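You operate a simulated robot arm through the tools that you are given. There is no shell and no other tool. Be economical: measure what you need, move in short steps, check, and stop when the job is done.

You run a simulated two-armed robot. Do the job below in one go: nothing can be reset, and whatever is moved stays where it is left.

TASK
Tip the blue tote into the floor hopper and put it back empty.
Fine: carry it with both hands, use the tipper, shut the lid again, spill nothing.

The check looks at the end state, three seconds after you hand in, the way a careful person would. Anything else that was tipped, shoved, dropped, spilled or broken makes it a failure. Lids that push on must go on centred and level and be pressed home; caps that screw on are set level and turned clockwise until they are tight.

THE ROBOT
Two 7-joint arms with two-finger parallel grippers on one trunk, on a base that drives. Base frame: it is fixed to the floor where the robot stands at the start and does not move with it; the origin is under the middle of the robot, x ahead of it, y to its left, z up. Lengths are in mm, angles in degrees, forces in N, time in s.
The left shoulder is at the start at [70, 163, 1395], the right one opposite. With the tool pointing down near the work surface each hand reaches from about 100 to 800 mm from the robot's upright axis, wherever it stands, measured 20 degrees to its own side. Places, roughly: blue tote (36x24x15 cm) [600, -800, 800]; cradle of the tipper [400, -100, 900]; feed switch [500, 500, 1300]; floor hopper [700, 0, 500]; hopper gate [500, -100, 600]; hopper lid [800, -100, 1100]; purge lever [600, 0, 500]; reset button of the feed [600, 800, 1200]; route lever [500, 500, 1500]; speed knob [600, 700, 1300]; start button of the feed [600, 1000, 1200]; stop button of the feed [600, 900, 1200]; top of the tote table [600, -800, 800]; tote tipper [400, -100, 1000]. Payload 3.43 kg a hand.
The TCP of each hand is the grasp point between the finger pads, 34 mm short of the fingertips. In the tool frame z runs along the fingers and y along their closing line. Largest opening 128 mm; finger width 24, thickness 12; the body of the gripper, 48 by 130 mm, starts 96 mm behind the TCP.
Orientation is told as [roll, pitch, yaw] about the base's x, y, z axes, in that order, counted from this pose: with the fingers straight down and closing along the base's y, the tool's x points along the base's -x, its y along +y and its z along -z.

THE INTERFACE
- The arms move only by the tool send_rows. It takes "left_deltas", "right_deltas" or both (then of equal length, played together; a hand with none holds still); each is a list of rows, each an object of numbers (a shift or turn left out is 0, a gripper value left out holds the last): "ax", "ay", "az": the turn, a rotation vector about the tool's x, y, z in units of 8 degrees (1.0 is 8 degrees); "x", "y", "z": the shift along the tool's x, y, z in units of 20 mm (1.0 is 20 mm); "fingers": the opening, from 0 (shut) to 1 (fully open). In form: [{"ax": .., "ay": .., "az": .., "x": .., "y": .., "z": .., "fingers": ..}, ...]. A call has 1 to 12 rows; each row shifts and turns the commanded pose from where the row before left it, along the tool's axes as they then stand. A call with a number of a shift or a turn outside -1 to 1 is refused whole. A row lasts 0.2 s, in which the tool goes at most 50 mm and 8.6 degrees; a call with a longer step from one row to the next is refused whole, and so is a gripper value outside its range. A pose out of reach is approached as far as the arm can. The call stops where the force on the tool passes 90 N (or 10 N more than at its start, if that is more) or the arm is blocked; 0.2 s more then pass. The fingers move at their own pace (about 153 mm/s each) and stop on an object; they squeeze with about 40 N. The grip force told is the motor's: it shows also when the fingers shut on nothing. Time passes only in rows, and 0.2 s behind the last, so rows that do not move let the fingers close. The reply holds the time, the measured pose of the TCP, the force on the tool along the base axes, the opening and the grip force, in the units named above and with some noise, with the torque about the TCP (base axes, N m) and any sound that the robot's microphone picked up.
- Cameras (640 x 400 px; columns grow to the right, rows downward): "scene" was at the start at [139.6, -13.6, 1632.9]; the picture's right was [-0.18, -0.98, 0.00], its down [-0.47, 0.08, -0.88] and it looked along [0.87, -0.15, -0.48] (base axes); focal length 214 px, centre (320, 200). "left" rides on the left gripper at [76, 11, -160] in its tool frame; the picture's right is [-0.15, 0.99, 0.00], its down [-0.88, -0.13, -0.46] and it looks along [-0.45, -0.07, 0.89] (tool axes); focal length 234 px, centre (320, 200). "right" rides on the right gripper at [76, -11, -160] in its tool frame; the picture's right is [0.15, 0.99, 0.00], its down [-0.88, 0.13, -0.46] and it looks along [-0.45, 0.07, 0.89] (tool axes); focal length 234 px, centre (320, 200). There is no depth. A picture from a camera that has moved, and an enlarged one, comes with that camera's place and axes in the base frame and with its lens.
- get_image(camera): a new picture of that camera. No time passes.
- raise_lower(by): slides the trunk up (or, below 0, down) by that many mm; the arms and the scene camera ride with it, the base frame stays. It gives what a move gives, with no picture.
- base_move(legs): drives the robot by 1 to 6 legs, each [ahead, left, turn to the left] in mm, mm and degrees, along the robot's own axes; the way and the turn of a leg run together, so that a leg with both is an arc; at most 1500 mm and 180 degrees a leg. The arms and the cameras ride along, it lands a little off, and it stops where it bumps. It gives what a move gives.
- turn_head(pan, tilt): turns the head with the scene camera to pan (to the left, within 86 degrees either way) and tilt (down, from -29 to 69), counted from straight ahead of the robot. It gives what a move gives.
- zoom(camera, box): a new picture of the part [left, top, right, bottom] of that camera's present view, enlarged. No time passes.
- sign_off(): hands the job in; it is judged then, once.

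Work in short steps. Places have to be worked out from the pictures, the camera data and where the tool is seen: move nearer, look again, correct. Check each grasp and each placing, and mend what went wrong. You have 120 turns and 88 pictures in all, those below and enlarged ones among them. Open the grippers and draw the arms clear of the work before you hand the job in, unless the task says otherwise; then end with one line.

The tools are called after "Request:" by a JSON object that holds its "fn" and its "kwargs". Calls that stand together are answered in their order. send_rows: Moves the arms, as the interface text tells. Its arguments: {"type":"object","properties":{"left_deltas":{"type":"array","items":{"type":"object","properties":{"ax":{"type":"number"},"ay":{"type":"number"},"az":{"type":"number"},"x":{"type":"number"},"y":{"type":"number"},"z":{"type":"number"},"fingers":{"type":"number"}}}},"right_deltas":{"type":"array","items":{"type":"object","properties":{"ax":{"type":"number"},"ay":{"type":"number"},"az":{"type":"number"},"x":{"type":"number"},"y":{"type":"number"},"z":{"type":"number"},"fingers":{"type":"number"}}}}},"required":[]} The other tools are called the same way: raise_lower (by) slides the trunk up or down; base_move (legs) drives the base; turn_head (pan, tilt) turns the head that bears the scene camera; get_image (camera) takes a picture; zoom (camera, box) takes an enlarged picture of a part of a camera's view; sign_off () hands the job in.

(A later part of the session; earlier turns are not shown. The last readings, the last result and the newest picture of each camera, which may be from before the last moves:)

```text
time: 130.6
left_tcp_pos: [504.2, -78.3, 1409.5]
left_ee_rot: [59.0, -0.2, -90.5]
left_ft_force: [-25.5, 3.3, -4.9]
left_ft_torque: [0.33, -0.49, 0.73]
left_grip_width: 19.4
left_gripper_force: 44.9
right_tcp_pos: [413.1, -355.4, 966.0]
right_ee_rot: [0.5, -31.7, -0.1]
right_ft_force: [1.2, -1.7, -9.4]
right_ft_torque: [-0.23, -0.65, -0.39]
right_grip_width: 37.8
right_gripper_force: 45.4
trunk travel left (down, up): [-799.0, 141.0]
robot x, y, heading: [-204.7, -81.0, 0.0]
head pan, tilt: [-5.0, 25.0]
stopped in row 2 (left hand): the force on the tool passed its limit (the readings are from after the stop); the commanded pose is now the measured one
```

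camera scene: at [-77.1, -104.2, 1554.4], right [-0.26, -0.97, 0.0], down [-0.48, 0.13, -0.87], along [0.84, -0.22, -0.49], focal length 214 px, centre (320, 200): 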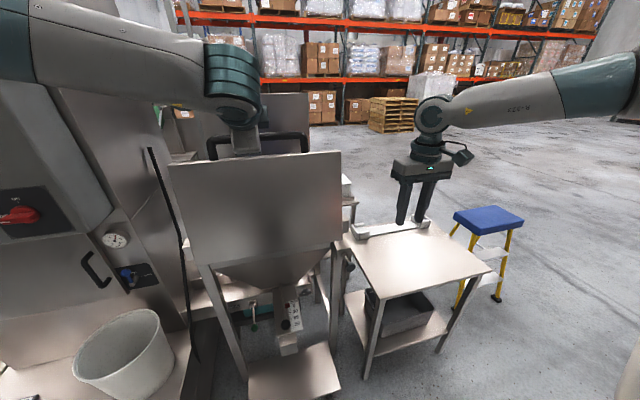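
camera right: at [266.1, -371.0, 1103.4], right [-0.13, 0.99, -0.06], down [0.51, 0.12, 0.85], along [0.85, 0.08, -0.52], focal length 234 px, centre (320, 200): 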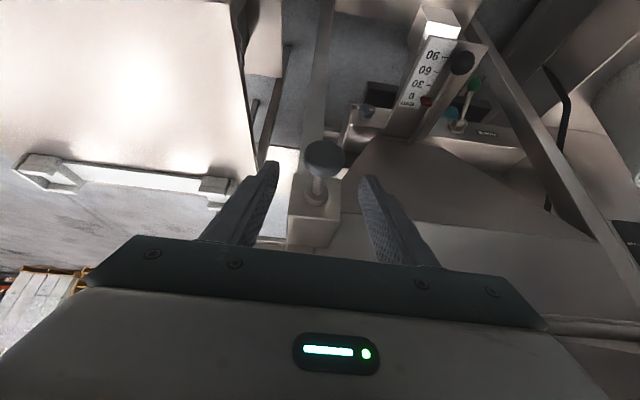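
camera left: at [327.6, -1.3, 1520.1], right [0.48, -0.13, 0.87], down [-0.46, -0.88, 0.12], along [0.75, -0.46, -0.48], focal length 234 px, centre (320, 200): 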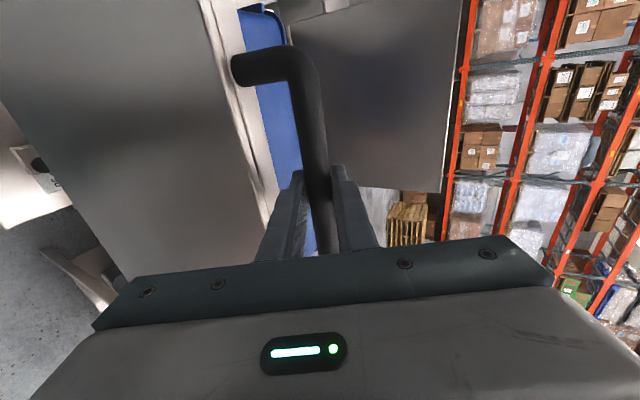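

The hand moved 16 mm again before stopping. I check with the left camera whether the cradle turned or the grip slid.

Request:
{"fn": "get_image", "kwargs": {"camera": "left"}}

```text
11 pictures are left
camera left: at [371.4, -2.5, 1503.0], right [0.51, -0.15, 0.85], down [-0.46, -0.88, 0.13], along [0.72, -0.46, -0.52], focal length 234 px, centre (320, 200)
```

left: 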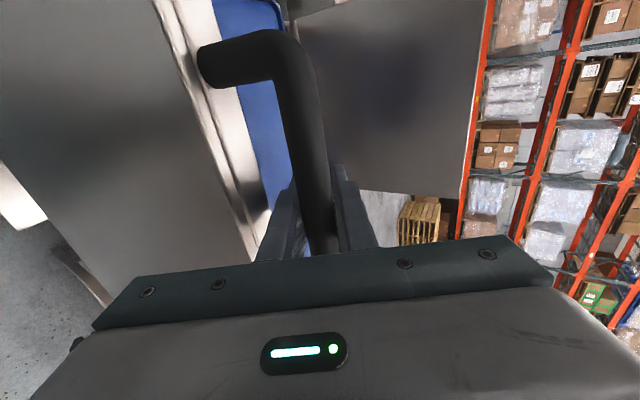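

The bar itself hasn't moved and only the hand slid, so the cradle is still stopped at about 101°. I pull the plunger a bit further and see what force it gives.

Request:
{"fn": "send_rows", "kwargs": {"right_deltas": [{"x": 0.424, "z": -0.265}, {"x": 0.424, "z": -0.265}, {}]}}

```text
time: 131.4
left_tcp_pos: [507.4, -79.2, 1408.6]
left_ee_rot: [58.8, -0.2, -90.4]
left_ft_force: [-21.1, 0.4, -20.6]
left_ft_torque: [-0.14, -1.08, -0.07]
left_grip_width: 19.8
left_gripper_force: 44.9
right_tcp_pos: [394.0, -355.8, 965.3]
right_ee_rot: [0.8, -31.8, -0.1]
right_ft_force: [0.1, 0.6, -0.9]
right_ft_torque: [-0.02, 0.01, -0.02]
right_grip_width: 0.0
right_gripper_force: 32.6
trunk travel left (down, up): [-799.0, 141.0]
robot x, y, heading: [-201.2, -78.1, 0.1]
head pan, tilt: [-5.0, 25.0]
```

The fingers slipped off the rounded head and the plunger sprang back. I'll take it behind the head this time, on the shaft at x≈460, so that the pull is positive.

Request:
{"fn": "send_rows", "kwargs": {"right_deltas": [{"z": -1, "fingers": 0.5}, {"z": -1}, {"z": -1}, {"x": -0.95, "z": 0.68}, {"x": -0.95, "z": 0.68}, {"x": -0.9, "z": 0.68}, {"z": 0.83}, {"z": 0.83}, {"z": 0.83}, {"fingers": 0}, {}, {}]}}

Request:
{"fn": "zoom", "kwargs": {"camera": "right", "box": [230, 80, 430, 270]}}

```text
time: 134.0
left_tcp_pos: [506.2, -79.4, 1408.8]
left_ee_rot: [58.9, -0.2, -90.3]
left_ft_force: [-24.5, 1.7, -30.5]
left_ft_torque: [-0.1, -1.58, 0.09]
left_grip_width: 19.6
left_gripper_force: 44.5
right_tcp_pos: [458.6, -356.2, 969.4]
right_ee_rot: [0.6, -31.8, -0.2]
right_ft_force: [1.0, -2.9, -3.1]
right_ft_torque: [0.0, -0.46, -0.2]
right_grip_width: 15.3
right_gripper_force: 45.5
trunk travel left (down, up): [-799.0, 141.0]
robot x, y, heading: [-202.5, -82.9, -0.1]
head pan, tilt: [-5.0, 25.0]
```

```text
2.11 times, centred on (330, 175) of right
camera zoom: at [309.3, -367.8, 1064.1], right [-0.13, 0.99, -0.07], down [0.51, 0.12, 0.85], along [0.85, 0.07, -0.52], focal length 493 px, centre (299, 253)
```

zoom: 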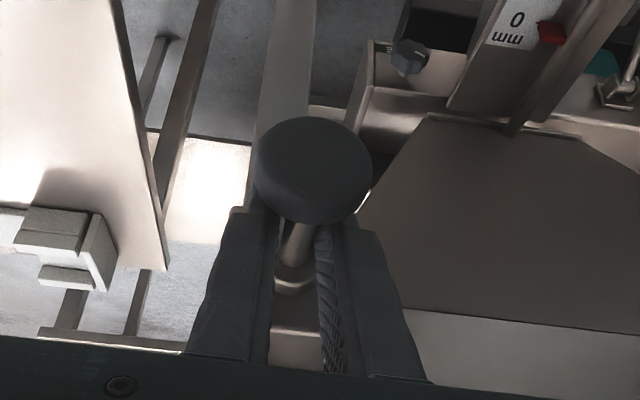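

Now the fingers hold the shaft behind the head. I unload the left hand slightly, pull the plunger 20 mm, and then push the cradle on in the same call.

Request:
{"fn": "send_rows", "kwargs": {"left_deltas": [{"y": -0.25, "z": -0.35}, {"y": -0.15, "z": -0.2}, {}, {}, {"y": 0.3, "z": 0.35}, {"y": 0.4, "z": 0.5}, {"y": 0.4, "z": 0.5}], "right_deltas": [{}, {}, {"x": 0.424, "z": -0.265}, {"x": 0.5, "z": -0.31}, {}, {}, {}]}}

```text
time: 135.1
left_tcp_pos: [504.6, -79.0, 1409.4]
left_ee_rot: [58.9, -0.1, -90.4]
left_ft_force: [4.5, -3.7, -5.7]
left_ft_torque: [-0.24, -0.28, -0.41]
left_grip_width: 19.6
left_gripper_force: 44.9
right_tcp_pos: [455.3, -354.9, 969.1]
right_ee_rot: [0.8, -32.7, -0.4]
right_ft_force: [23.8, 0.8, -15.0]
right_ft_torque: [0.12, -0.07, 0.27]
right_grip_width: 15.6
right_gripper_force: 45.1
trunk travel left (down, up): [-799.0, 141.0]
robot x, y, heading: [-200.4, -81.8, 0.3]
head pan, tilt: [-5.0, 25.0]
stopped in row 5 (right hand): the force on the tool passed its limit (the readings are from after the stop); the commanded pose is now the measured one
```

The plunger doesn't move under 90 N, so it isn't a pull pin and I leave it as it was. I let go of it and move the right camera up to see whether the load has already run into the hopper.

Request:
{"fn": "send_rows", "kwargs": {"right_deltas": [{"fingers": 0.5}, {}, {"z": -1}, {"z": -1}, {"z": -1}, {"z": -1}, {"x": -0.5, "y": -0.7, "z": -0.85}, {"x": -0.5, "y": -0.7, "z": -0.85}, {"x": -0.5, "y": -0.7, "z": -0.85}, {"x": -0.5, "y": -0.7, "z": -0.85}, {"x": -0.5, "y": -0.7, "z": -0.85}, {"x": -0.5, "y": -0.7, "z": -0.85}]}}

Request:
{"fn": "send_rows", "kwargs": {"right_deltas": [{"x": -1, "z": -0.5}, {"x": -1, "z": -0.5}, {"x": -1, "z": -0.5}, {"x": -1, "z": -0.5}, {"x": -1, "z": -0.5}, {"x": -1, "z": -0.5}, {"x": -1, "z": -0.5}, {"x": -1, "z": -0.5}, {"x": -1, "z": -0.5}, {"x": -1, "z": -0.5}, {"x": -1, "z": -0.5}, {"x": -1, "z": -0.5}]}}

Request:
{"fn": "get_image", "kwargs": {"camera": "right"}}

```text
time: 137.7
left_tcp_pos: [503.7, -80.8, 1409.4]
left_ee_rot: [58.9, -0.4, -90.4]
left_ft_force: [11.7, -4.1, -34.4]
left_ft_torque: [0.27, -1.04, 0.37]
left_grip_width: 19.9
left_gripper_force: 45.1
right_tcp_pos: [404.5, -440.7, 1153.6]
right_ee_rot: [0.7, -32.6, -0.4]
right_ft_force: [0.1, 0.6, 0.0]
right_ft_torque: [0.04, 0.0, -0.06]
right_grip_width: 63.9
right_gripper_force: 0.0
trunk travel left (down, up): [-799.0, 141.0]
robot x, y, heading: [-205.8, -79.4, 0.4]
head pan, tilt: [-5.0, 25.0]
```

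```text
time: 140.3
left_tcp_pos: [503.4, -79.8, 1408.7]
left_ee_rot: [58.9, -0.2, -90.3]
left_ft_force: [11.8, -3.5, -33.9]
left_ft_torque: [-0.01, -0.98, -0.16]
left_grip_width: 19.6
left_gripper_force: 44.7
right_tcp_pos: [543.9, -443.7, 1384.0]
right_ee_rot: [0.8, -32.7, -0.2]
right_ft_force: [-0.4, -0.7, -0.1]
right_ft_torque: [0.0, 0.02, 0.0]
right_grip_width: 63.9
right_gripper_force: 0.2
trunk travel left (down, up): [-799.0, 141.0]
robot x, y, heading: [-203.3, -81.3, 0.2]
head pan, tilt: [-5.0, 25.0]
```

```text
9 pictures are left
camera right: at [392.7, -455.6, 1477.3], right [-0.12, 0.99, -0.07], down [0.5, 0.12, 0.86], along [0.86, 0.07, -0.51], focal length 234 px, centre (320, 200)
```

right: 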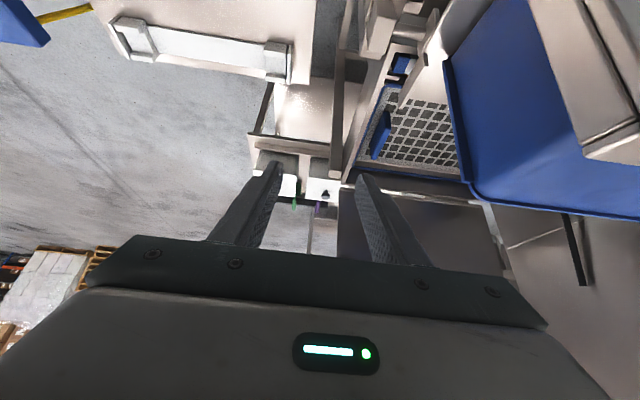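

The sieve still looks bare and I can't see into the tote from here. I swing the cradle back to about 66° with the left hand, where I can look in from above.

Request:
{"fn": "send_rows", "kwargs": {"left_deltas": [{"ax": 0.1125, "y": -0.684, "z": -0.666}, {"ax": 0.1125, "y": -0.727, "z": -0.621}, {"ax": 0.1125, "y": -0.766, "z": -0.573}, {"ax": 0.1125, "y": -0.804, "z": -0.521}, {"ax": 0.1125, "y": -0.836, "z": -0.469}, {"ax": 0.1125, "y": -0.866, "z": -0.414}, {"ax": 0.1125, "y": -0.891, "z": -0.357}, {"ax": 0.1125, "y": -0.913, "z": -0.299}, {"ax": 0.1125, "y": -0.931, "z": -0.238}, {"ax": 0.1125, "y": -0.945, "z": -0.177}, {"ax": 0.1125, "y": -0.955, "z": -0.116}, {"ax": 0.1125, "y": -0.96, "z": -0.054}]}}

Request:
{"fn": "get_image", "kwargs": {"camera": "right"}}

```text
time: 142.6
left_tcp_pos: [357.5, -79.6, 1342.0]
left_ee_rot: [56.9, -0.3, -90.5]
left_ft_force: [57.7, -2.1, -4.7]
left_ft_torque: [2.43, -13.98, -3.04]
left_grip_width: 19.2
left_gripper_force: 44.9
right_tcp_pos: [549.6, -443.6, 1382.1]
right_ee_rot: [0.7, -32.4, -0.3]
right_ft_force: [0.2, -0.1, -0.3]
right_ft_torque: [0.0, 0.01, 0.0]
right_grip_width: 64.2
right_gripper_force: 0.1
trunk travel left (down, up): [-799.0, 141.0]
robot x, y, heading: [-201.3, -79.1, 0.3]
head pan, tilt: [-5.0, 25.0]
stopped in row 11 (left hand): the force on the tool passed its limit (the readings are from after the stop); the commanded pose is now the measured one
```

```text
8 pictures are left
camera right: at [399.9, -455.2, 1474.6], right [-0.12, 0.99, -0.07], down [0.5, 0.12, 0.86], along [0.86, 0.07, -0.51], focal length 234 px, centre (320, 200)
```

right: 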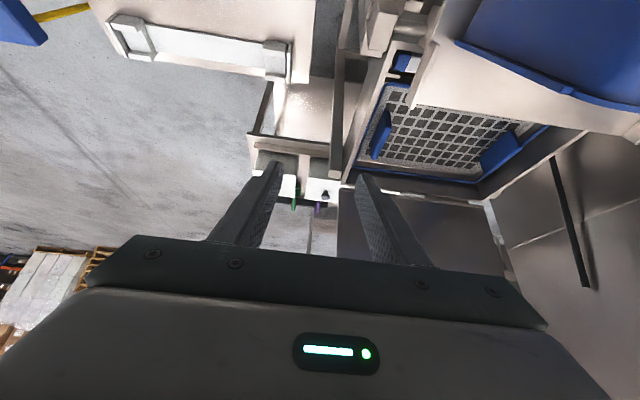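

The finger tips reach too far past the bar and jam against the plate as the angle changes. I open slightly so the bar stays enclosed, slide the hand back 45 mm to a shallow grip, and close again.

Request:
{"fn": "send_rows", "kwargs": {"left_deltas": [{"fingers": 0.25}, {"z": -0.6}, {"z": -0.6}, {"z": -0.6}, {"z": -0.4}, {"fingers": 0}, {}]}}

```text
time: 143.3
left_tcp_pos: [358.5, -79.4, 1346.1]
left_ee_rot: [57.2, -0.4, -90.4]
left_ft_force: [80.4, -6.2, -35.2]
left_ft_torque: [0.72, -13.14, -4.2]
left_grip_width: 26.2
left_gripper_force: 0.1
right_tcp_pos: [557.4, -444.6, 1377.9]
right_ee_rot: [0.8, -32.3, -0.4]
right_ft_force: [-0.5, -0.1, 0.4]
right_ft_torque: [0.01, -0.04, 0.02]
right_grip_width: 64.1
right_gripper_force: 0.1
trunk travel left (down, up): [-799.0, 141.0]
robot x, y, heading: [-198.9, -78.3, 0.2]
head pan, tilt: [-5.0, 25.0]
stopped in row 3 (left hand): the force on the tool passed its limit (the readings are from after the stop); the commanded pose is now the measured one
```

The hand resists retreating, as if hooked. I look through the left camera.

Request:
{"fn": "get_image", "kwargs": {"camera": "left"}}

```text
7 pictures are left
camera left: at [229.3, -2.0, 1442.2], right [0.54, -0.15, 0.83], down [-0.46, -0.88, 0.14], along [0.71, -0.46, -0.54], focal length 234 px, centre (320, 200)
```

left: 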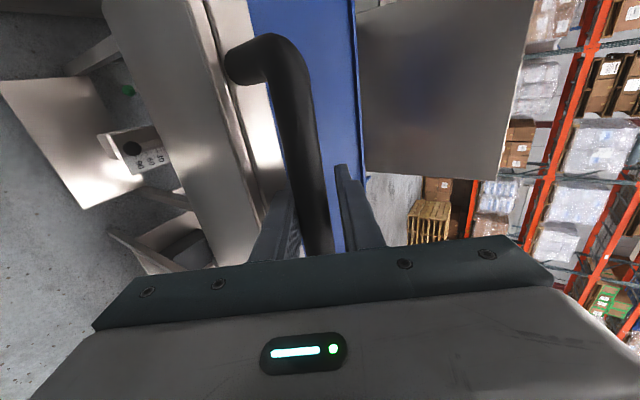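

The lower finger is wedged against the cradle's front lip because the grip is too deep at this relative angle. I swing the cradle forward again to where the fingers were free, then slide the hand back on the bar there.

Request:
{"fn": "send_rows", "kwargs": {"left_deltas": [{"ax": -0.1, "y": 0.877, "z": 0.33}, {"ax": -0.1, "y": 0.853, "z": 0.387}, {"ax": -0.1, "y": 0.826, "z": 0.443}, {"ax": -0.1, "y": 0.795, "z": 0.497}, {"ax": -0.1, "y": 0.76, "z": 0.548}, {"ax": -0.1, "y": 0.721, "z": 0.5985}, {"ax": -0.1, "y": 0.68, "z": 0.645}]}}

Request:
{"fn": "send_rows", "kwargs": {"left_deltas": [{"z": -0.5}, {"z": -0.5}, {"z": -0.5}, {"z": -0.5}, {"z": -0.4}, {"fingers": 0}, {}, {}]}}

```text
time: 144.9
left_tcp_pos: [451.7, -78.8, 1412.8]
left_ee_rot: [62.7, -0.4, -90.4]
left_ft_force: [0.6, -0.7, -0.2]
left_ft_torque: [0.02, -0.04, 0.02]
left_grip_width: 32.1
left_gripper_force: 0.1
right_tcp_pos: [540.0, -441.4, 1388.8]
right_ee_rot: [0.8, -32.9, -0.3]
right_ft_force: [0.8, -0.4, -0.2]
right_ft_torque: [-0.02, 0.01, 0.01]
right_grip_width: 63.7
right_gripper_force: 0.1
trunk travel left (down, up): [-799.0, 141.0]
robot x, y, heading: [-201.5, -83.6, 0.5]
head pan, tilt: [-5.0, 25.0]
```

```text
time: 146.7
left_tcp_pos: [406.1, -78.0, 1437.8]
left_ee_rot: [63.1, -0.5, -90.4]
left_ft_force: [-1.6, 0.4, 22.4]
left_ft_torque: [0.14, -0.74, -0.07]
left_grip_width: 18.7
left_gripper_force: 44.3
right_tcp_pos: [536.0, -440.9, 1390.3]
right_ee_rot: [0.7, -33.1, -0.3]
right_ft_force: [0.1, 0.5, 0.1]
right_ft_torque: [0.0, 0.04, -0.02]
right_grip_width: 63.9
right_gripper_force: 0.1
trunk travel left (down, up): [-799.0, 141.0]
robot x, y, heading: [-203.5, -80.3, 0.3]
head pan, tilt: [-5.0, 25.0]
```

Free again, but now the bar is right at the fingertips. I go 18 mm deeper and close once more.

Request:
{"fn": "send_rows", "kwargs": {"left_deltas": [{"fingers": 0.28}, {}, {"z": 0.45}, {"z": 0.45}, {"fingers": 0}, {}, {}]}}

Request:
{"fn": "zoom", "kwargs": {"camera": "left", "box": [200, 0, 460, 280]}}

```text
time: 148.3
left_tcp_pos: [419.3, -78.0, 1431.9]
left_ee_rot: [63.4, -0.5, -90.5]
left_ft_force: [-6.5, 1.6, 37.5]
left_ft_torque: [0.19, -0.73, -0.26]
left_grip_width: 19.5
left_gripper_force: 44.9
right_tcp_pos: [532.9, -441.2, 1392.1]
right_ee_rot: [0.7, -33.1, -0.2]
right_ft_force: [0.6, 0.2, -0.3]
right_ft_torque: [-0.01, 0.02, -0.02]
right_grip_width: 64.0
right_gripper_force: 0.0
trunk travel left (down, up): [-799.0, 141.0]
robot x, y, heading: [-196.1, -79.1, 0.5]
head pan, tilt: [-5.0, 25.0]
```

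```text
1.43 times, centred on (330, 140) of left
camera zoom: at [279.9, -0.3, 1513.4], right [0.44, -0.14, 0.89], down [-0.47, -0.88, 0.1], along [0.76, -0.46, -0.45], focal length 334 px, centre (306, 286)
```

zoom: 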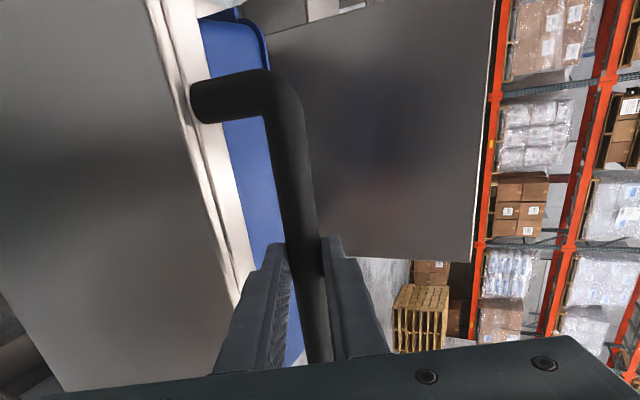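

The grip is good now (19.5 mm, tips just past the bar). I bring the cradle down along the arc to about 60° and then on to about 24°, so that I can see into the tote.

Request:
{"fn": "send_rows", "kwargs": {"left_deltas": [{"ax": 0.156, "y": -0.652, "z": -0.635}, {"ax": 0.156, "y": -0.696, "z": -0.586}, {"ax": 0.156, "y": -0.736, "z": -0.533}, {"ax": 0.156, "y": -0.773, "z": -0.476}, {"ax": 0.156, "y": -0.805, "z": -0.418}, {"ax": 0.156, "y": -0.833, "z": -0.358}, {"ax": 0.156, "y": -0.856, "z": -0.297}, {"ax": 0.156, "y": -0.875, "z": -0.233}, {"ax": 0.156, "y": -0.89, "z": -0.167}, {"ax": 0.156, "y": -0.9, "z": -0.102}, {"ax": 0.156, "y": -0.904, "z": -0.035}, {"ax": 0.156, "y": -0.9045, "z": 0.03}]}}

Request:
{"fn": "send_rows", "kwargs": {"left_deltas": [{"ax": 0.1875, "y": -0.939, "z": 0.103}, {"ax": 0.1875, "y": -0.929, "z": 0.178}, {"ax": 0.1875, "y": -0.912, "z": 0.252}, {"ax": 0.1875, "y": -0.889, "z": 0.325}, {"ax": 0.1875, "y": -0.861, "z": 0.395}, {"ax": 0.1875, "y": -0.827, "z": 0.464}, {"ax": 0.1875, "y": -0.788, "z": 0.529}, {"ax": 0.1875, "y": -0.743, "z": 0.591}, {"ax": 0.1875, "y": -0.695, "z": 0.649}, {"ax": 0.1875, "y": -0.642, "z": 0.704}, {"ax": 0.1875, "y": -0.585, "z": 0.754}, {"ax": 0.1875, "y": -0.523, "z": 0.799}]}}

Request:
{"fn": "turn_head", "kwargs": {"pan": -15, "tilt": 40}}

Request:
{"fn": "get_image", "kwargs": {"camera": "scene"}}

```text
time: 150.9
left_tcp_pos: [248.5, -77.5, 1303.9]
left_ee_rot: [47.8, -0.3, -90.5]
left_ft_force: [-3.4, -8.7, 0.6]
left_ft_torque: [-0.21, -0.17, 0.08]
left_grip_width: 19.7
left_gripper_force: 45.2
right_tcp_pos: [538.0, -441.8, 1388.5]
right_ee_rot: [0.8, -33.1, -0.3]
right_ft_force: [0.4, 0.4, 1.6]
right_ft_torque: [-0.03, 0.02, -0.01]
right_grip_width: 64.2
right_gripper_force: 0.1
trunk travel left (down, up): [-799.0, 141.0]
robot x, y, heading: [-199.8, -80.1, -0.1]
head pan, tilt: [-5.0, 25.0]
```

```text
time: 153.5
left_tcp_pos: [181.9, -86.5, 1095.7]
left_ee_rot: [29.7, -0.4, -90.5]
left_ft_force: [-16.7, 19.4, -2.5]
left_ft_torque: [-0.26, 0.24, 0.11]
left_grip_width: 20.2
left_gripper_force: 44.7
left hand out of reach, approached as far as the arm can: row 5, 6, 7
right_tcp_pos: [536.7, -438.4, 1391.1]
right_ee_rot: [0.5, -33.1, -0.2]
right_ft_force: [-0.1, -0.3, 0.6]
right_ft_torque: [0.0, 0.02, 0.01]
right_grip_width: 64.0
right_gripper_force: 0.0
trunk travel left (down, up): [-799.0, 141.0]
robot x, y, heading: [-200.5, -77.0, 0.3]
head pan, tilt: [-5.0, 25.0]
```

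```text
time: 154.3
left_tcp_pos: [182.4, -87.0, 1095.6]
left_ee_rot: [29.7, -0.5, -90.6]
left_ft_force: [-20.9, 15.8, -8.0]
left_ft_torque: [-0.41, 0.36, 0.02]
left_grip_width: 19.5
left_gripper_force: 45.2
right_tcp_pos: [535.7, -437.9, 1392.0]
right_ee_rot: [0.5, -33.1, -0.3]
right_ft_force: [-0.7, -0.3, 0.2]
right_ft_torque: [-0.03, -0.01, 0.04]
right_grip_width: 63.8
right_gripper_force: 0.1
trunk travel left (down, up): [-799.0, 141.0]
robot x, y, heading: [-203.1, -80.8, 0.3]
head pan, tilt: [-15.0, 40.0]
```

```text
5 pictures are left
camera scene: at [-71.3, -96.2, 1539.5], right [-0.25, -0.97, 0.0], down [-0.62, 0.16, -0.77], along [0.74, -0.2, -0.64], focal length 214 px, centre (320, 200)
```

scene: 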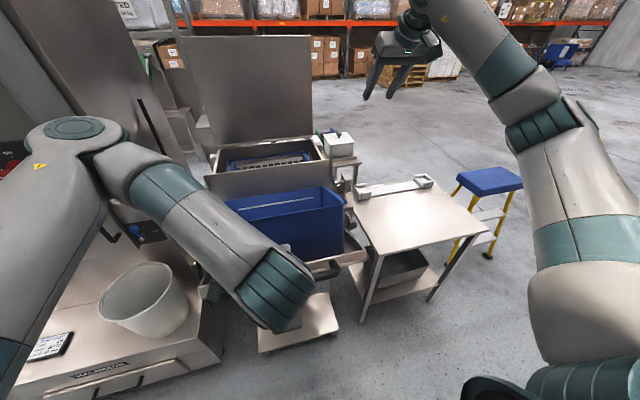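

The tote's inside back wall is visible deep down with no chips left, so it has emptied. I lower the cradle gently to its rest.

Request:
{"fn": "send_rows", "kwargs": {"left_deltas": [{"y": -0.437, "z": 0.764}, {"y": -0.401, "z": 0.783}, {"y": -0.3635, "z": 0.801}, {"y": -0.324, "z": 0.818}, {"y": -0.285, "z": 0.8325}, {"y": -0.2455, "z": 0.845}, {"y": -0.2054, "z": 0.856}, {"y": -0.14, "z": 0.6}]}}

```text
time: 156.1
left_tcp_pos: [199.7, -87.2, 961.8]
left_ee_rot: [29.5, -0.4, -90.5]
left_ft_force: [-30.9, 18.8, -14.5]
left_ft_torque: [-0.18, 0.21, 0.13]
left_grip_width: 19.8
left_gripper_force: 45.4
right_tcp_pos: [535.9, -437.1, 1390.9]
right_ee_rot: [0.4, -33.1, -0.2]
right_ft_force: [0.6, -0.4, -0.6]
right_ft_torque: [0.03, 0.01, 0.0]
right_grip_width: 64.0
right_gripper_force: 0.0
trunk travel left (down, up): [-799.0, 141.0]
robot x, y, heading: [-200.6, -81.2, 0.2]
head pan, tilt: [-15.0, 40.0]
```

About 24 mm remains to the rest position. I go down gently.

Request:
{"fn": "send_rows", "kwargs": {"left_deltas": [{"y": -0.1, "z": 0.4}, {"y": -0.08, "z": 0.4}, {"y": -0.06, "z": 0.35}, {}]}}

```text
time: 157.1
left_tcp_pos: [207.6, -85.7, 940.3]
left_ee_rot: [29.6, -0.3, -90.3]
left_ft_force: [-33.3, 20.5, -17.9]
left_ft_torque: [0.13, 0.06, 0.29]
left_grip_width: 19.6
left_gripper_force: 45.0
right_tcp_pos: [534.7, -437.3, 1391.2]
right_ee_rot: [0.4, -33.1, -0.2]
right_ft_force: [-0.1, -0.3, 0.1]
right_ft_torque: [0.01, -0.04, -0.01]
right_grip_width: 64.0
right_gripper_force: 0.1
trunk travel left (down, up): [-799.0, 141.0]
robot x, y, heading: [-201.4, -78.5, 0.3]
head pan, tilt: [-15.0, 40.0]
```

The readings match those at the first grasp, so it is at rest. I nudge 3 mm more to be sure, then release and withdraw along the approach line.

Request:
{"fn": "send_rows", "kwargs": {"left_deltas": [{"y": -0.03, "z": 0.15}, {}, {"fingers": 0.35}, {}, {"z": -0.75}, {"z": -0.9}, {"z": -0.9}, {"z": -0.9}]}}

```text
time: 158.9
left_tcp_pos: [179.1, -88.2, 996.0]
left_ee_rot: [29.8, -0.2, -90.4]
left_ft_force: [-0.1, -0.1, -0.4]
left_ft_torque: [0.01, -0.03, 0.01]
left_grip_width: 44.9
left_gripper_force: 0.2
right_tcp_pos: [538.5, -442.8, 1388.1]
right_ee_rot: [0.6, -33.0, -0.3]
right_ft_force: [-0.2, 0.5, -0.1]
right_ft_torque: [0.0, 0.02, 0.03]
right_grip_width: 63.9
right_gripper_force: 0.0
trunk travel left (down, up): [-799.0, 141.0]
robot x, y, heading: [-196.9, -75.8, 0.4]
head pan, tilt: [-15.0, 40.0]
```

The cradle is released. I raise the left hand clear while the right returns to a vertical pose.

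Request:
{"fn": "send_rows", "kwargs": {"left_deltas": [{"y": 0.72, "z": -0.74}, {"y": 0.72, "z": -0.74}, {"y": 0.72, "z": -0.74}, {"y": 0.72, "z": -0.74}, {"y": 0.72, "z": -0.74}, {"y": 0.72, "z": -0.74}, {"y": 0.72, "z": -0.74}, {"y": 0.72, "z": -0.74}, {"y": 0.72, "z": -0.74}, {"y": 0.72, "z": -0.74}, {"y": 0.72, "z": -0.74}, {"y": 0.72, "z": -0.74}], "right_deltas": [{"ay": 0.344, "x": 0.86, "z": 0.13}, {"ay": 0.344, "x": 0.85, "z": 0.17}, {"ay": 0.344, "x": 0.83, "z": 0.21}, {"ay": 0.344, "x": 0.82, "z": 0.26}, {"ay": 0.344, "x": 0.8, "z": 0.3}, {"ay": 0.344, "x": 0.78, "z": 0.34}, {"ay": 0.344, "x": 0.76, "z": 0.38}, {"ay": 0.344, "x": 0.74, "z": 0.42}, {"ay": 0.344, "x": 0.72, "z": 0.46}, {"ay": 0.344, "x": 0.7, "z": 0.5}, {"ay": 0.344, "x": 0.68, "z": 0.53}, {"ay": 0.344, "x": 0.66, "z": 0.56}]}}

Request:
{"fn": "send_rows", "kwargs": {"left_deltas": [{"ax": 0.93}, {"ax": 0.93}, {"ax": 0.93}, {"ax": 0.93}, {"az": -0.9375}, {"az": -0.9375}, {"az": -0.9375}, {"az": -0.9375}, {"az": -0.9375}, {"az": -0.9375}, {"az": -0.9375}, {"az": -0.9375}]}}

Request:
{"fn": "send_rows", "kwargs": {"left_deltas": [{"az": -0.9375}, {"az": -0.9375}, {"az": -0.9375}, {"az": -0.9375}]}}

```text
time: 161.5
left_tcp_pos: [240.8, -86.2, 1236.8]
left_ee_rot: [29.7, -0.4, -90.5]
left_ft_force: [-0.7, 0.6, -0.1]
left_ft_torque: [0.03, 0.06, 0.0]
left_grip_width: 44.7
left_gripper_force: 0.1
right_tcp_pos: [387.6, -440.4, 1249.4]
right_ee_rot: [0.6, 0.1, 0.1]
right_ft_force: [0.5, -0.1, 0.1]
right_ft_torque: [0.03, 0.0, 0.01]
right_grip_width: 64.1
right_gripper_force: 0.1
trunk travel left (down, up): [-799.0, 141.0]
robot x, y, heading: [-201.5, -81.3, 0.0]
head pan, tilt: [-15.0, 40.0]
```

```text
time: 164.1
left_tcp_pos: [240.1, -87.6, 1237.1]
left_ee_rot: [-0.3, -0.2, -30.2]
left_ft_force: [-0.1, -0.2, -0.7]
left_ft_torque: [-0.02, -0.02, 0.02]
left_grip_width: 44.6
left_gripper_force: 0.0
right_tcp_pos: [387.9, -438.1, 1247.6]
right_ee_rot: [0.5, 0.1, 0.2]
right_ft_force: [0.1, 0.8, -0.3]
right_ft_torque: [-0.02, 0.0, -0.01]
right_grip_width: 63.9
right_gripper_force: 0.0
trunk travel left (down, up): [-799.0, 141.0]
robot x, y, heading: [-199.0, -78.2, 0.3]
head pan, tilt: [-15.0, 40.0]
```

```text
time: 165.1
left_tcp_pos: [240.1, -87.9, 1236.5]
left_ee_rot: [-0.4, 0.1, -0.3]
left_ft_force: [0.2, -0.8, 0.2]
left_ft_torque: [0.01, 0.0, 0.02]
left_grip_width: 44.7
left_gripper_force: 0.0
right_tcp_pos: [387.6, -440.5, 1248.6]
right_ee_rot: [0.6, 0.0, 0.1]
right_ft_force: [0.9, 0.3, -0.2]
right_ft_torque: [0.0, 0.0, -0.01]
right_grip_width: 64.0
right_gripper_force: 0.0
trunk travel left (down, up): [-799.0, 141.0]
robot x, y, heading: [-202.4, -80.5, 0.6]
head pan, tilt: [-15.0, 40.0]
```

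Both hands are vertical. I drive forward 58 mm and take a picture to see how the tote lies in the cradle now.

Request:
{"fn": "base_move", "kwargs": {"legs": [[58, 0, 0]]}}

Request:
{"fn": "turn_head", "kwargs": {"pan": 0, "tilt": 50}}

Request:
{"fn": "zoom", "kwargs": {"camera": "scene", "box": [230, 120, 430, 290]}}

```text
time: 166.0
left_tcp_pos: [290.2, -87.3, 1240.2]
left_ee_rot: [-0.3, -0.4, -0.5]
left_ft_force: [-0.6, 0.7, 0.1]
left_ft_torque: [-0.02, -0.06, -0.01]
left_grip_width: 44.8
left_gripper_force: 0.0
right_tcp_pos: [437.8, -440.6, 1251.6]
right_ee_rot: [0.5, -0.3, 0.1]
right_ft_force: [-0.9, 0.5, -0.2]
right_ft_torque: [-0.02, -0.06, 0.0]
right_grip_width: 63.9
right_gripper_force: 0.1
trunk travel left (down, up): [-799.0, 141.0]
robot x, y, heading: [-142.8, -74.8, -0.0]
head pan, tilt: [-15.0, 40.0]
```

```text
time: 166.8
left_tcp_pos: [297.7, -88.3, 1237.2]
left_ee_rot: [-0.4, 0.1, -0.5]
left_ft_force: [-0.5, 0.5, 0.0]
left_ft_torque: [0.0, 0.0, -0.01]
left_grip_width: 44.7
left_gripper_force: 0.1
right_tcp_pos: [445.5, -440.9, 1249.0]
right_ee_rot: [0.5, 0.0, 0.1]
right_ft_force: [0.6, -0.3, -0.4]
right_ft_torque: [-0.01, 0.03, 0.0]
right_grip_width: 64.2
right_gripper_force: 0.0
trunk travel left (down, up): [-799.0, 141.0]
robot x, y, heading: [-145.4, -82.0, 0.2]
head pan, tilt: [0.0, 50.0]
```

```text
2.35 times, centred on (330, 205) of scene
camera zoom: at [-15.0, -77.7, 1524.7], right [0.0, -1.0, 0.0], down [-0.77, 0.0, -0.64], along [0.64, 0.0, -0.77], focal length 505 px, centre (296, 188)
```

zoom: 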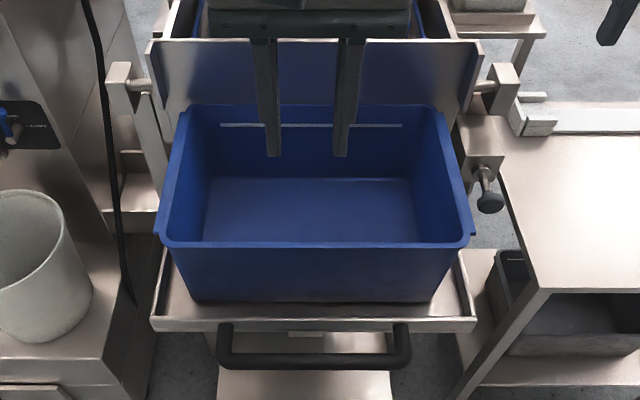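

The tote is empty and sits square, about 22 mm nearer the wall (centre x≈414, y≈-98). I bring both hands over its ends.

Request:
{"fn": "send_rows", "kwargs": {"left_deltas": [{"x": -0.54, "y": 0.815, "fingers": 0.6}, {"x": -0.54, "y": 0.815}, {"x": -0.54, "y": 0.815}, {"x": -0.54, "y": 0.815}, {"x": -0.54, "y": 0.815}, {"x": -0.54, "y": 0.815}, {"x": -0.54, "y": 0.815}, {"x": -0.54, "y": 0.815}, {"x": -0.54, "y": 0.815}, {"x": -0.54, "y": 0.815}], "right_deltas": [{"x": 0.2, "y": 0.85, "z": 0.05, "fingers": 0.6}, {"x": 0.2, "y": 0.85, "z": 0.05}, {"x": 0.2, "y": 0.85, "z": 0.05}, {"x": 0.2, "y": 0.85, "z": 0.05}, {"x": 0.2, "y": 0.85, "z": 0.05}, {"x": 0.2, "y": 0.85, "z": 0.05}, {"x": 0.2, "y": 0.85, "z": 0.05}, {"x": 0.2, "y": 0.85, "z": 0.05}, {"x": 0.2, "y": 0.85, "z": 0.05}, {"x": 0.2, "y": 0.85, "z": 0.05}]}}

Request:
{"fn": "send_rows", "kwargs": {"left_deltas": [{"z": 1}, {"z": 1}, {"z": 1}, {"z": 1}, {"z": 1}, {"z": 1}, {"z": 0.8}], "right_deltas": [{"z": 1}, {"z": 1}, {"z": 1}, {"z": 1}, {"z": 1}, {"z": 1}, {"z": 0.8}]}}

```text
time: 169.0
left_tcp_pos: [405.7, 75.2, 1234.4]
left_ee_rot: [-0.4, 0.0, -0.5]
left_ft_force: [0.5, 0.5, -0.8]
left_ft_torque: [-0.06, -0.01, 0.01]
left_grip_width: 76.7
left_gripper_force: 0.0
right_tcp_pos: [402.1, -267.7, 1240.3]
right_ee_rot: [0.5, 0.0, -0.1]
right_ft_force: [0.3, 0.0, -0.1]
right_ft_torque: [-0.02, -0.01, 0.0]
right_grip_width: 77.1
right_gripper_force: 0.0
trunk travel left (down, up): [-799.0, 141.0]
robot x, y, heading: [-147.8, -79.5, 0.3]
head pan, tilt: [0.0, 50.0]
```

```text
time: 170.6
left_tcp_pos: [405.0, 74.1, 1100.5]
left_ee_rot: [-0.4, -0.1, -0.4]
left_ft_force: [0.2, -0.6, 0.9]
left_ft_torque: [0.02, -0.01, 0.0]
left_grip_width: 77.1
left_gripper_force: 0.1
right_tcp_pos: [405.4, -268.5, 1105.0]
right_ee_rot: [0.6, 0.0, 0.1]
right_ft_force: [0.0, 0.2, 0.6]
right_ft_torque: [0.0, 0.01, 0.05]
right_grip_width: 76.8
right_gripper_force: 0.1
trunk travel left (down, up): [-799.0, 141.0]
robot x, y, heading: [-146.9, -76.8, 0.1]
head pan, tilt: [0.0, 50.0]
```

I lower onto the end walls and close both hands.

Request:
{"fn": "send_rows", "kwargs": {"left_deltas": [{"z": 0.8}, {"z": 0.8}, {"z": 0.8}, {"z": 0.8}, {"fingers": 0}, {}, {}], "right_deltas": [{"z": 0.8}, {"z": 0.8}, {"z": 0.8}, {"z": 0.8}, {"fingers": 0}, {}, {}]}}

```text
time: 172.2
left_tcp_pos: [405.9, 73.0, 1034.5]
left_ee_rot: [-0.6, -0.2, -0.5]
left_ft_force: [0.6, 0.7, -0.7]
left_ft_torque: [-2.54, 0.16, 0.47]
left_grip_width: 17.7
left_gripper_force: 40.4
right_tcp_pos: [402.2, -268.7, 1040.5]
right_ee_rot: [0.6, 0.0, 0.1]
right_ft_force: [-0.9, -1.6, 0.5]
right_ft_torque: [2.25, -0.11, -0.14]
right_grip_width: 17.0
right_gripper_force: 40.2
trunk travel left (down, up): [-799.0, 141.0]
robot x, y, heading: [-147.7, -81.9, 0.3]
head pan, tilt: [0.0, 50.0]
```

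Both are gripped with no strain. I lift with the trunk by 135 mm.

Request:
{"fn": "raise_lower", "kwargs": {"by": 135}}

Request:
{"fn": "send_rows", "kwargs": {"left_deltas": [{"x": 0.6}, {"x": 0.6}, {"x": 0.6}, {"x": 0.6}, {"x": 0.6}, {}], "right_deltas": [{"x": 0.6}, {"x": 0.6}, {"x": 0.6}, {"x": 0.6}, {"x": 0.6}, {}]}}

Request:
{"fn": "base_move", "kwargs": {"legs": [[0, -340, 0]]}}

```text
time: 173.8
left_tcp_pos: [406.8, 73.3, 1168.7]
left_ee_rot: [-0.5, -0.1, -0.5]
left_ft_force: [0.7, -3.8, -1.4]
left_ft_torque: [-2.47, -0.15, 0.54]
left_grip_width: 17.9
left_gripper_force: 40.3
right_tcp_pos: [402.6, -269.1, 1175.5]
right_ee_rot: [0.7, 0.1, 0.0]
right_ft_force: [-0.5, 2.8, -2.6]
right_ft_torque: [2.23, 0.18, -0.09]
right_grip_width: 17.2
right_gripper_force: 39.8
trunk travel left (down, up): [-934.0, 6.0]
robot x, y, heading: [-143.5, -82.8, 0.5]
head pan, tilt: [0.0, 50.0]
```

```text
time: 175.2
left_tcp_pos: [345.6, 72.7, 1168.7]
left_ee_rot: [-0.6, -0.1, -0.5]
left_ft_force: [1.1, -17.3, -1.1]
left_ft_torque: [-2.43, -0.02, 0.56]
left_grip_width: 17.6
left_gripper_force: 40.0
right_tcp_pos: [344.7, -269.3, 1176.2]
right_ee_rot: [0.7, -0.1, 0.0]
right_ft_force: [-0.9, 17.8, -2.6]
right_ft_torque: [2.32, 0.09, -0.11]
right_grip_width: 16.6
right_gripper_force: 40.0
trunk travel left (down, up): [-934.0, 6.0]
robot x, y, heading: [-143.0, -77.4, 0.3]
head pan, tilt: [0.0, 50.0]
```

```text
time: 177.5
left_tcp_pos: [348.2, -267.8, 1168.2]
left_ee_rot: [-0.7, -0.1, -0.7]
left_ft_force: [0.4, -21.5, -1.0]
left_ft_torque: [-2.56, 0.1, 0.44]
left_grip_width: 17.6
left_gripper_force: 39.7
right_tcp_pos: [343.7, -609.3, 1176.9]
right_ee_rot: [0.7, 0.0, -0.1]
right_ft_force: [0.0, 22.0, -3.2]
right_ft_torque: [2.3, -0.08, -0.16]
right_grip_width: 16.7
right_gripper_force: 40.1
trunk travel left (down, up): [-934.0, 6.0]
robot x, y, heading: [-143.7, -416.8, 0.1]
head pan, tilt: [0.0, 50.0]
```

The tote now weighs only about 4 N. I drive the remaining 329 mm right and then 205 mm ahead over the table.

Request:
{"fn": "base_move", "kwargs": {"legs": [[0, -329, 0], [203, 0, 0]]}}

Request:
{"fn": "zoom", "kwargs": {"camera": "scene", "box": [220, 130, 440, 310]}}

```text
time: 180.8
left_tcp_pos: [547.5, -593.5, 1170.8]
left_ee_rot: [-0.7, -0.2, -0.8]
left_ft_force: [0.7, 0.7, -1.2]
left_ft_torque: [-2.45, -0.12, 0.49]
left_grip_width: 17.5
left_gripper_force: 40.3
right_tcp_pos: [542.7, -934.5, 1177.4]
right_ee_rot: [0.8, -0.2, -0.1]
right_ft_force: [-2.1, -0.7, -3.2]
right_ft_torque: [2.18, 0.1, -0.07]
right_grip_width: 16.7
right_gripper_force: 39.5
trunk travel left (down, up): [-934.0, 6.0]
robot x, y, heading: [57.4, -746.1, -0.5]
head pan, tilt: [0.0, 50.0]
```

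```text
2.22 times, centred on (330, 220) of scene
camera zoom: at [182.1, -742.1, 1660.4], right [0.0, -1.0, 0.0], down [-0.76, 0.0, -0.64], along [0.64, 0.0, -0.76], focal length 477 px, centre (298, 156)
```

zoom: 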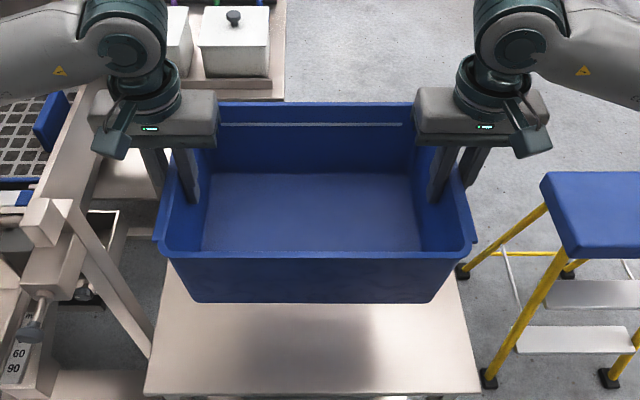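

Corrections are small, about +5 mm in x and -4 mm in y. I apply them and lower with the trunk to just above the table.

Request:
{"fn": "send_rows", "kwargs": {"left_deltas": [{"x": -0.1, "y": -0.09}, {"x": -0.1, "y": -0.09}, {}], "right_deltas": [{"x": -0.18, "y": -0.09}, {"x": -0.18, "y": -0.09}, {}]}}

Request:
{"fn": "raise_lower", "kwargs": {"by": -250}}

```text
time: 181.6
left_tcp_pos: [555.1, -597.2, 1168.5]
left_ee_rot: [-0.6, -0.1, -0.9]
left_ft_force: [3.7, 6.6, -1.0]
left_ft_torque: [-2.47, -0.37, 0.96]
left_grip_width: 17.8
left_gripper_force: 40.1
right_tcp_pos: [555.0, -938.6, 1175.8]
right_ee_rot: [0.7, 0.0, -0.3]
right_ft_force: [-3.9, -6.3, -2.6]
right_ft_torque: [2.16, 0.43, 0.44]
right_grip_width: 16.8
right_gripper_force: 39.8
trunk travel left (down, up): [-934.0, 6.0]
robot x, y, heading: [59.5, -742.9, -0.0]
head pan, tilt: [0.0, 50.0]
```

```text
time: 184.2
left_tcp_pos: [546.2, -601.1, 924.6]
left_ee_rot: [-0.3, -0.6, -0.9]
left_ft_force: [3.7, 10.4, -0.1]
left_ft_torque: [-2.51, -0.39, 0.94]
left_grip_width: 17.5
left_gripper_force: 39.6
right_tcp_pos: [544.3, -944.1, 930.0]
right_ee_rot: [1.1, -0.4, -0.2]
right_ft_force: [-4.1, -10.3, -2.9]
right_ft_torque: [2.01, 0.43, 0.58]
right_grip_width: 16.9
right_gripper_force: 40.0
trunk travel left (down, up): [-684.0, 256.0]
robot x, y, heading: [59.2, -743.0, 0.1]
head pan, tilt: [0.0, 50.0]
```

The readings show the robot tilting by about 0.5° as it lowered, so something upstream on the front left, probably the left elbow, is touching the hopper frame. I raise back up at once.

Request:
{"fn": "raise_lower", "kwargs": {"by": 60}}

```text
time: 185.2
left_tcp_pos: [554.2, -596.4, 981.1]
left_ee_rot: [-0.6, -0.2, -0.8]
left_ft_force: [2.0, 10.7, -1.8]
left_ft_torque: [-2.48, 1.5, 0.66]
left_grip_width: 17.6
left_gripper_force: 39.5
right_tcp_pos: [552.7, -937.6, 987.4]
right_ee_rot: [0.9, -0.2, -0.2]
right_ft_force: [-1.9, -10.9, -1.5]
right_ft_torque: [2.15, -1.42, 0.17]
right_grip_width: 16.9
right_gripper_force: 39.7
trunk travel left (down, up): [-744.0, 196.0]
robot x, y, heading: [56.0, -744.9, -0.1]
head pan, tilt: [0.0, 50.0]
```

Recovered. I use one picture to see what the left arm is near.

Request:
{"fn": "turn_head", "kwargs": {"pan": 32, "tilt": 48}}

Request:
{"fn": "get_image", "kwargs": {"camera": "scene"}}

```text
time: 186.2
left_tcp_pos: [553.6, -598.2, 980.4]
left_ee_rot: [-0.6, -0.1, -0.7]
left_ft_force: [3.7, 11.5, -1.5]
left_ft_torque: [-2.38, 0.16, 0.82]
left_grip_width: 17.9
left_gripper_force: 40.2
right_tcp_pos: [551.2, -938.6, 987.0]
right_ee_rot: [0.8, 0.0, -0.2]
right_ft_force: [-3.2, -11.3, -2.8]
right_ft_torque: [2.11, -0.17, 0.3]
right_grip_width: 16.8
right_gripper_force: 40.9
trunk travel left (down, up): [-744.0, 196.0]
robot x, y, heading: [58.3, -745.1, -0.2]
head pan, tilt: [32.0, 48.0]
```

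```text
2 pictures are left
camera scene: at [173.6, -701.5, 1472.9], right [0.53, -0.85, 0.0], down [-0.63, -0.39, -0.67], along [0.57, 0.35, -0.74], focal length 214 px, centre (320, 200)
```

scene: 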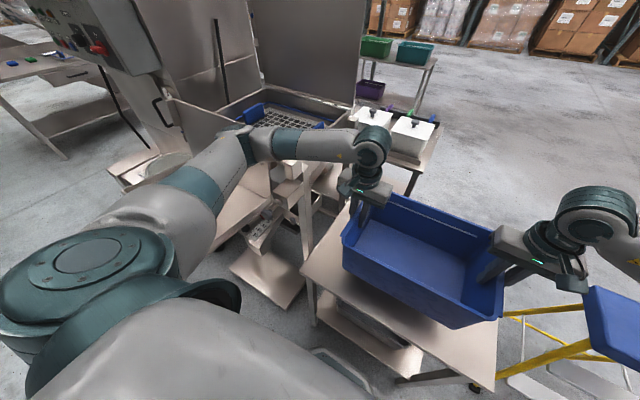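

The left elbow hangs right over the pivot end of the tipper. I move the base back and to the right, re-extend the arms by the same amount so that the elbow clears it, and then lower in small monitored steps.

Request:
{"fn": "base_move", "kwargs": {"legs": [[-35, -40, 0]]}}

Request:
{"fn": "send_rows", "kwargs": {"left_deltas": [{"x": -0.44, "y": 0.5}, {"x": -0.44, "y": 0.5}, {"x": -0.44, "y": 0.5}, {"x": -0.44, "y": 0.5}, {}], "right_deltas": [{"x": -0.44, "y": 0.5}, {"x": -0.44, "y": 0.5}, {"x": -0.44, "y": 0.5}, {"x": -0.44, "y": 0.5}, {}]}}

Request:
{"fn": "raise_lower", "kwargs": {"by": -30}}

```text
time: 187.1
left_tcp_pos: [522.0, -632.9, 977.8]
left_ee_rot: [-0.8, 0.0, -0.6]
left_ft_force: [4.1, 12.9, -0.6]
left_ft_torque: [-2.33, -0.58, 1.03]
left_grip_width: 18.0
left_gripper_force: 39.7
right_tcp_pos: [520.0, -975.0, 985.5]
right_ee_rot: [0.7, 0.1, -0.1]
right_ft_force: [-4.4, -12.5, -2.6]
right_ft_torque: [2.01, 0.73, 0.4]
right_grip_width: 17.2
right_gripper_force: 39.8
trunk travel left (down, up): [-744.0, 196.0]
robot x, y, heading: [25.7, -781.1, 0.3]
head pan, tilt: [32.0, 48.0]
```

```text
time: 188.3
left_tcp_pos: [557.9, -595.2, 980.1]
left_ee_rot: [-0.7, -0.1, -0.7]
left_ft_force: [0.0, -2.8, -0.7]
left_ft_torque: [-2.51, 0.35, 0.55]
left_grip_width: 17.5
left_gripper_force: 40.4
right_tcp_pos: [554.0, -938.3, 986.2]
right_ee_rot: [0.9, 0.0, -0.1]
right_ft_force: [-0.5, 3.3, -3.8]
right_ft_torque: [2.12, -0.38, -0.07]
right_grip_width: 16.6
right_gripper_force: 40.1
trunk travel left (down, up): [-744.0, 196.0]
robot x, y, heading: [24.0, -779.8, 0.4]
head pan, tilt: [32.0, 48.0]
```

```text
time: 189.1
left_tcp_pos: [556.7, -594.7, 948.1]
left_ee_rot: [-0.7, -0.1, -0.7]
left_ft_force: [1.3, -6.6, -0.8]
left_ft_torque: [-2.45, 0.05, 0.57]
left_grip_width: 17.8
left_gripper_force: 39.7
right_tcp_pos: [554.3, -936.9, 958.3]
right_ee_rot: [0.8, 0.0, -0.1]
right_ft_force: [-1.5, 7.9, -2.5]
right_ft_torque: [2.24, -0.08, -0.06]
right_grip_width: 16.7
right_gripper_force: 40.0
trunk travel left (down, up): [-714.0, 226.0]
robot x, y, heading: [25.2, -782.5, 0.1]
head pan, tilt: [32.0, 48.0]
```

No tilt now. I trim x back by 4 mm and continue down.

Request:
{"fn": "send_rows", "kwargs": {"left_deltas": [{"x": 0.22, "y": -0.05}, {}], "right_deltas": [{"x": 0.18, "y": -0.05}, {}]}}

Request:
{"fn": "raise_lower", "kwargs": {"by": -30}}

```text
time: 189.7
left_tcp_pos: [553.1, -596.6, 949.0]
left_ee_rot: [-0.7, -0.1, -0.8]
left_ft_force: [2.7, -11.2, -1.3]
left_ft_torque: [-2.47, -0.19, 0.83]
left_grip_width: 17.6
left_gripper_force: 39.9
right_tcp_pos: [550.8, -937.1, 957.1]
right_ee_rot: [0.7, 0.2, -0.2]
right_ft_force: [-2.8, 12.4, -2.8]
right_ft_torque: [2.23, 0.24, 0.19]
right_grip_width: 16.9
right_gripper_force: 40.1
trunk travel left (down, up): [-714.0, 226.0]
robot x, y, heading: [26.3, -786.2, 0.1]
head pan, tilt: [32.0, 48.0]
```

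```text
time: 190.4
left_tcp_pos: [552.5, -597.8, 920.1]
left_ee_rot: [-0.7, -0.2, -0.8]
left_ft_force: [2.7, -15.9, -0.3]
left_ft_torque: [-2.46, -0.37, 0.85]
left_grip_width: 17.8
left_gripper_force: 40.1
right_tcp_pos: [550.4, -937.0, 926.3]
right_ee_rot: [0.8, 0.0, -0.2]
right_ft_force: [-3.2, 15.3, -2.6]
right_ft_torque: [2.25, 0.42, 0.24]
right_grip_width: 16.7
right_gripper_force: 39.9
trunk travel left (down, up): [-684.0, 256.0]
robot x, y, heading: [24.0, -782.4, -0.3]
head pan, tilt: [32.0, 48.0]
```

No tilt, with about 15 mm to go. I step down until the table takes the load.

Request:
{"fn": "raise_lower", "kwargs": {"by": -10}}

Request:
{"fn": "raise_lower", "kwargs": {"by": -6}}

```text
time: 191.0
left_tcp_pos: [552.1, -595.8, 909.3]
left_ee_rot: [-0.7, -0.2, -0.7]
left_ft_force: [3.5, -16.5, -0.5]
left_ft_torque: [-2.47, -0.19, 0.83]
left_grip_width: 17.6
left_gripper_force: 39.4
right_tcp_pos: [551.1, -937.9, 918.9]
right_ee_rot: [0.8, -0.1, -0.2]
right_ft_force: [-3.5, 17.4, -2.6]
right_ft_torque: [2.27, 0.3, 0.19]
right_grip_width: 16.6
right_gripper_force: 40.4
trunk travel left (down, up): [-674.0, 266.0]
robot x, y, heading: [25.1, -781.6, -0.1]
head pan, tilt: [32.0, 48.0]
```

```text
time: 191.5
left_tcp_pos: [552.8, -596.6, 904.7]
left_ee_rot: [-0.8, 0.0, -0.8]
left_ft_force: [3.0, -16.5, -0.2]
left_ft_torque: [-2.46, -0.11, 0.76]
left_grip_width: 17.6
left_gripper_force: 39.8
right_tcp_pos: [551.8, -937.0, 910.7]
right_ee_rot: [0.8, 0.0, -0.1]
right_ft_force: [-2.3, 18.5, -2.9]
right_ft_torque: [2.26, 0.11, 0.23]
right_grip_width: 16.8
right_gripper_force: 40.1
trunk travel left (down, up): [-668.0, 272.0]
robot x, y, heading: [23.1, -782.7, 0.0]
head pan, tilt: [32.0, 48.0]
```

Request:
{"fn": "raise_lower", "kwargs": {"by": -4}}

Request:
{"fn": "raise_lower", "kwargs": {"by": -3}}

```text
time: 192.1
left_tcp_pos: [552.7, -595.9, 899.7]
left_ee_rot: [-0.8, -0.2, -0.8]
left_ft_force: [2.4, -17.7, 11.6]
left_ft_torque: [-2.58, 1.27, 0.58]
left_grip_width: 17.5
left_gripper_force: 40.1
right_tcp_pos: [550.9, -937.7, 908.4]
right_ee_rot: [0.8, -0.1, 0.0]
right_ft_force: [-2.2, 16.5, -1.8]
right_ft_torque: [2.23, 0.13, 0.18]
right_grip_width: 16.8
right_gripper_force: 39.7
trunk travel left (down, up): [-664.0, 276.0]
robot x, y, heading: [26.1, -781.9, -0.0]
head pan, tilt: [32.0, 48.0]
```

```text
time: 192.6
left_tcp_pos: [551.5, -597.5, 899.1]
left_ee_rot: [-0.8, -0.6, -0.6]
left_ft_force: [5.9, -17.5, 32.2]
left_ft_torque: [-2.56, 0.16, 0.59]
left_grip_width: 17.4
left_gripper_force: 40.1
right_tcp_pos: [549.7, -938.3, 906.6]
right_ee_rot: [0.9, -0.2, -0.2]
right_ft_force: [2.8, 15.7, 6.1]
right_ft_torque: [2.24, 1.17, 0.19]
right_grip_width: 17.1
right_gripper_force: 40.2
trunk travel left (down, up): [-661.0, 279.0]
robot x, y, heading: [27.0, -781.4, -0.1]
head pan, tilt: [32.0, 48.0]
```

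The table has taken the load at both ends. I open both hands and lift them straight out.

Request:
{"fn": "send_rows", "kwargs": {"left_deltas": [{"fingers": 0.35}, {}, {"z": -0.5}, {"z": -0.7}, {"z": -1}, {"z": -1}, {"z": -1}, {"z": -1}, {"z": -1}, {"z": -1}], "right_deltas": [{"fingers": 0.35}, {}, {"z": -0.5}, {"z": -0.7}, {"z": -1}, {"z": -1}, {"z": -1}, {"z": -1}, {"z": -1}, {"z": -1}]}}

Request:
{"fn": "raise_lower", "kwargs": {"by": 275}}

Request:
{"fn": "turn_head", "kwargs": {"pan": 8, "tilt": 45}}

Request:
{"fn": "get_image", "kwargs": {"camera": "scene"}}

```text
time: 194.8
left_tcp_pos: [552.2, -593.8, 1042.0]
left_ee_rot: [-0.6, -0.3, -0.7]
left_ft_force: [-0.2, 0.8, 0.6]
left_ft_torque: [0.01, 0.0, 0.01]
left_grip_width: 45.0
left_gripper_force: 0.0
right_tcp_pos: [550.5, -940.6, 1047.4]
right_ee_rot: [0.8, 0.0, -0.1]
right_ft_force: [-1.2, 0.4, 0.1]
right_ft_torque: [0.02, 0.0, -0.01]
right_grip_width: 44.6
right_gripper_force: 0.0
trunk travel left (down, up): [-661.0, 279.0]
robot x, y, heading: [26.4, -782.3, 0.3]
head pan, tilt: [32.0, 48.0]
```

```text
time: 197.6
left_tcp_pos: [552.2, -593.5, 1315.2]
left_ee_rot: [-0.6, -0.1, -0.6]
left_ft_force: [0.8, 0.4, 1.1]
left_ft_torque: [-0.02, -0.02, -0.05]
left_grip_width: 44.7
left_gripper_force: 0.1
right_tcp_pos: [551.4, -943.1, 1322.4]
right_ee_rot: [0.8, 0.0, 0.0]
right_ft_force: [1.0, -0.8, 0.1]
right_ft_torque: [0.02, -0.01, 0.02]
right_grip_width: 45.0
right_gripper_force: 0.1
trunk travel left (down, up): [-936.0, 4.0]
robot x, y, heading: [25.8, -783.4, -0.1]
head pan, tilt: [32.0, 48.0]
```

```text
time: 198.4
left_tcp_pos: [551.7, -593.7, 1315.8]
left_ee_rot: [-0.7, -0.1, -0.8]
left_ft_force: [-1.0, -0.5, 0.0]
left_ft_torque: [0.03, 0.0, -0.04]
left_grip_width: 44.8
left_gripper_force: 0.0
right_tcp_pos: [551.5, -941.3, 1321.9]
right_ee_rot: [0.7, 0.0, -0.1]
right_ft_force: [0.4, -0.1, 0.3]
right_ft_torque: [0.02, -0.03, -0.01]
right_grip_width: 44.9
right_gripper_force: 0.1
trunk travel left (down, up): [-936.0, 4.0]
robot x, y, heading: [20.2, -782.7, -0.2]
head pan, tilt: [8.0, 45.0]
```

```text
1 pictures are left
camera scene: at [155.8, -769.4, 1668.9], right [0.14, -0.99, 0.0], down [-0.7, -0.1, -0.71], along [0.7, 0.1, -0.71], focal length 214 px, centre (320, 200)
```

scene: 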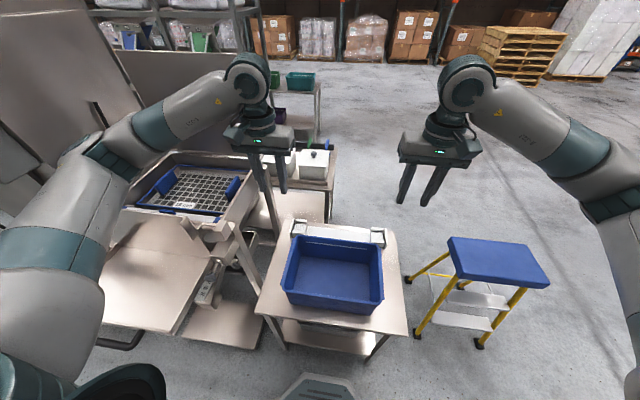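

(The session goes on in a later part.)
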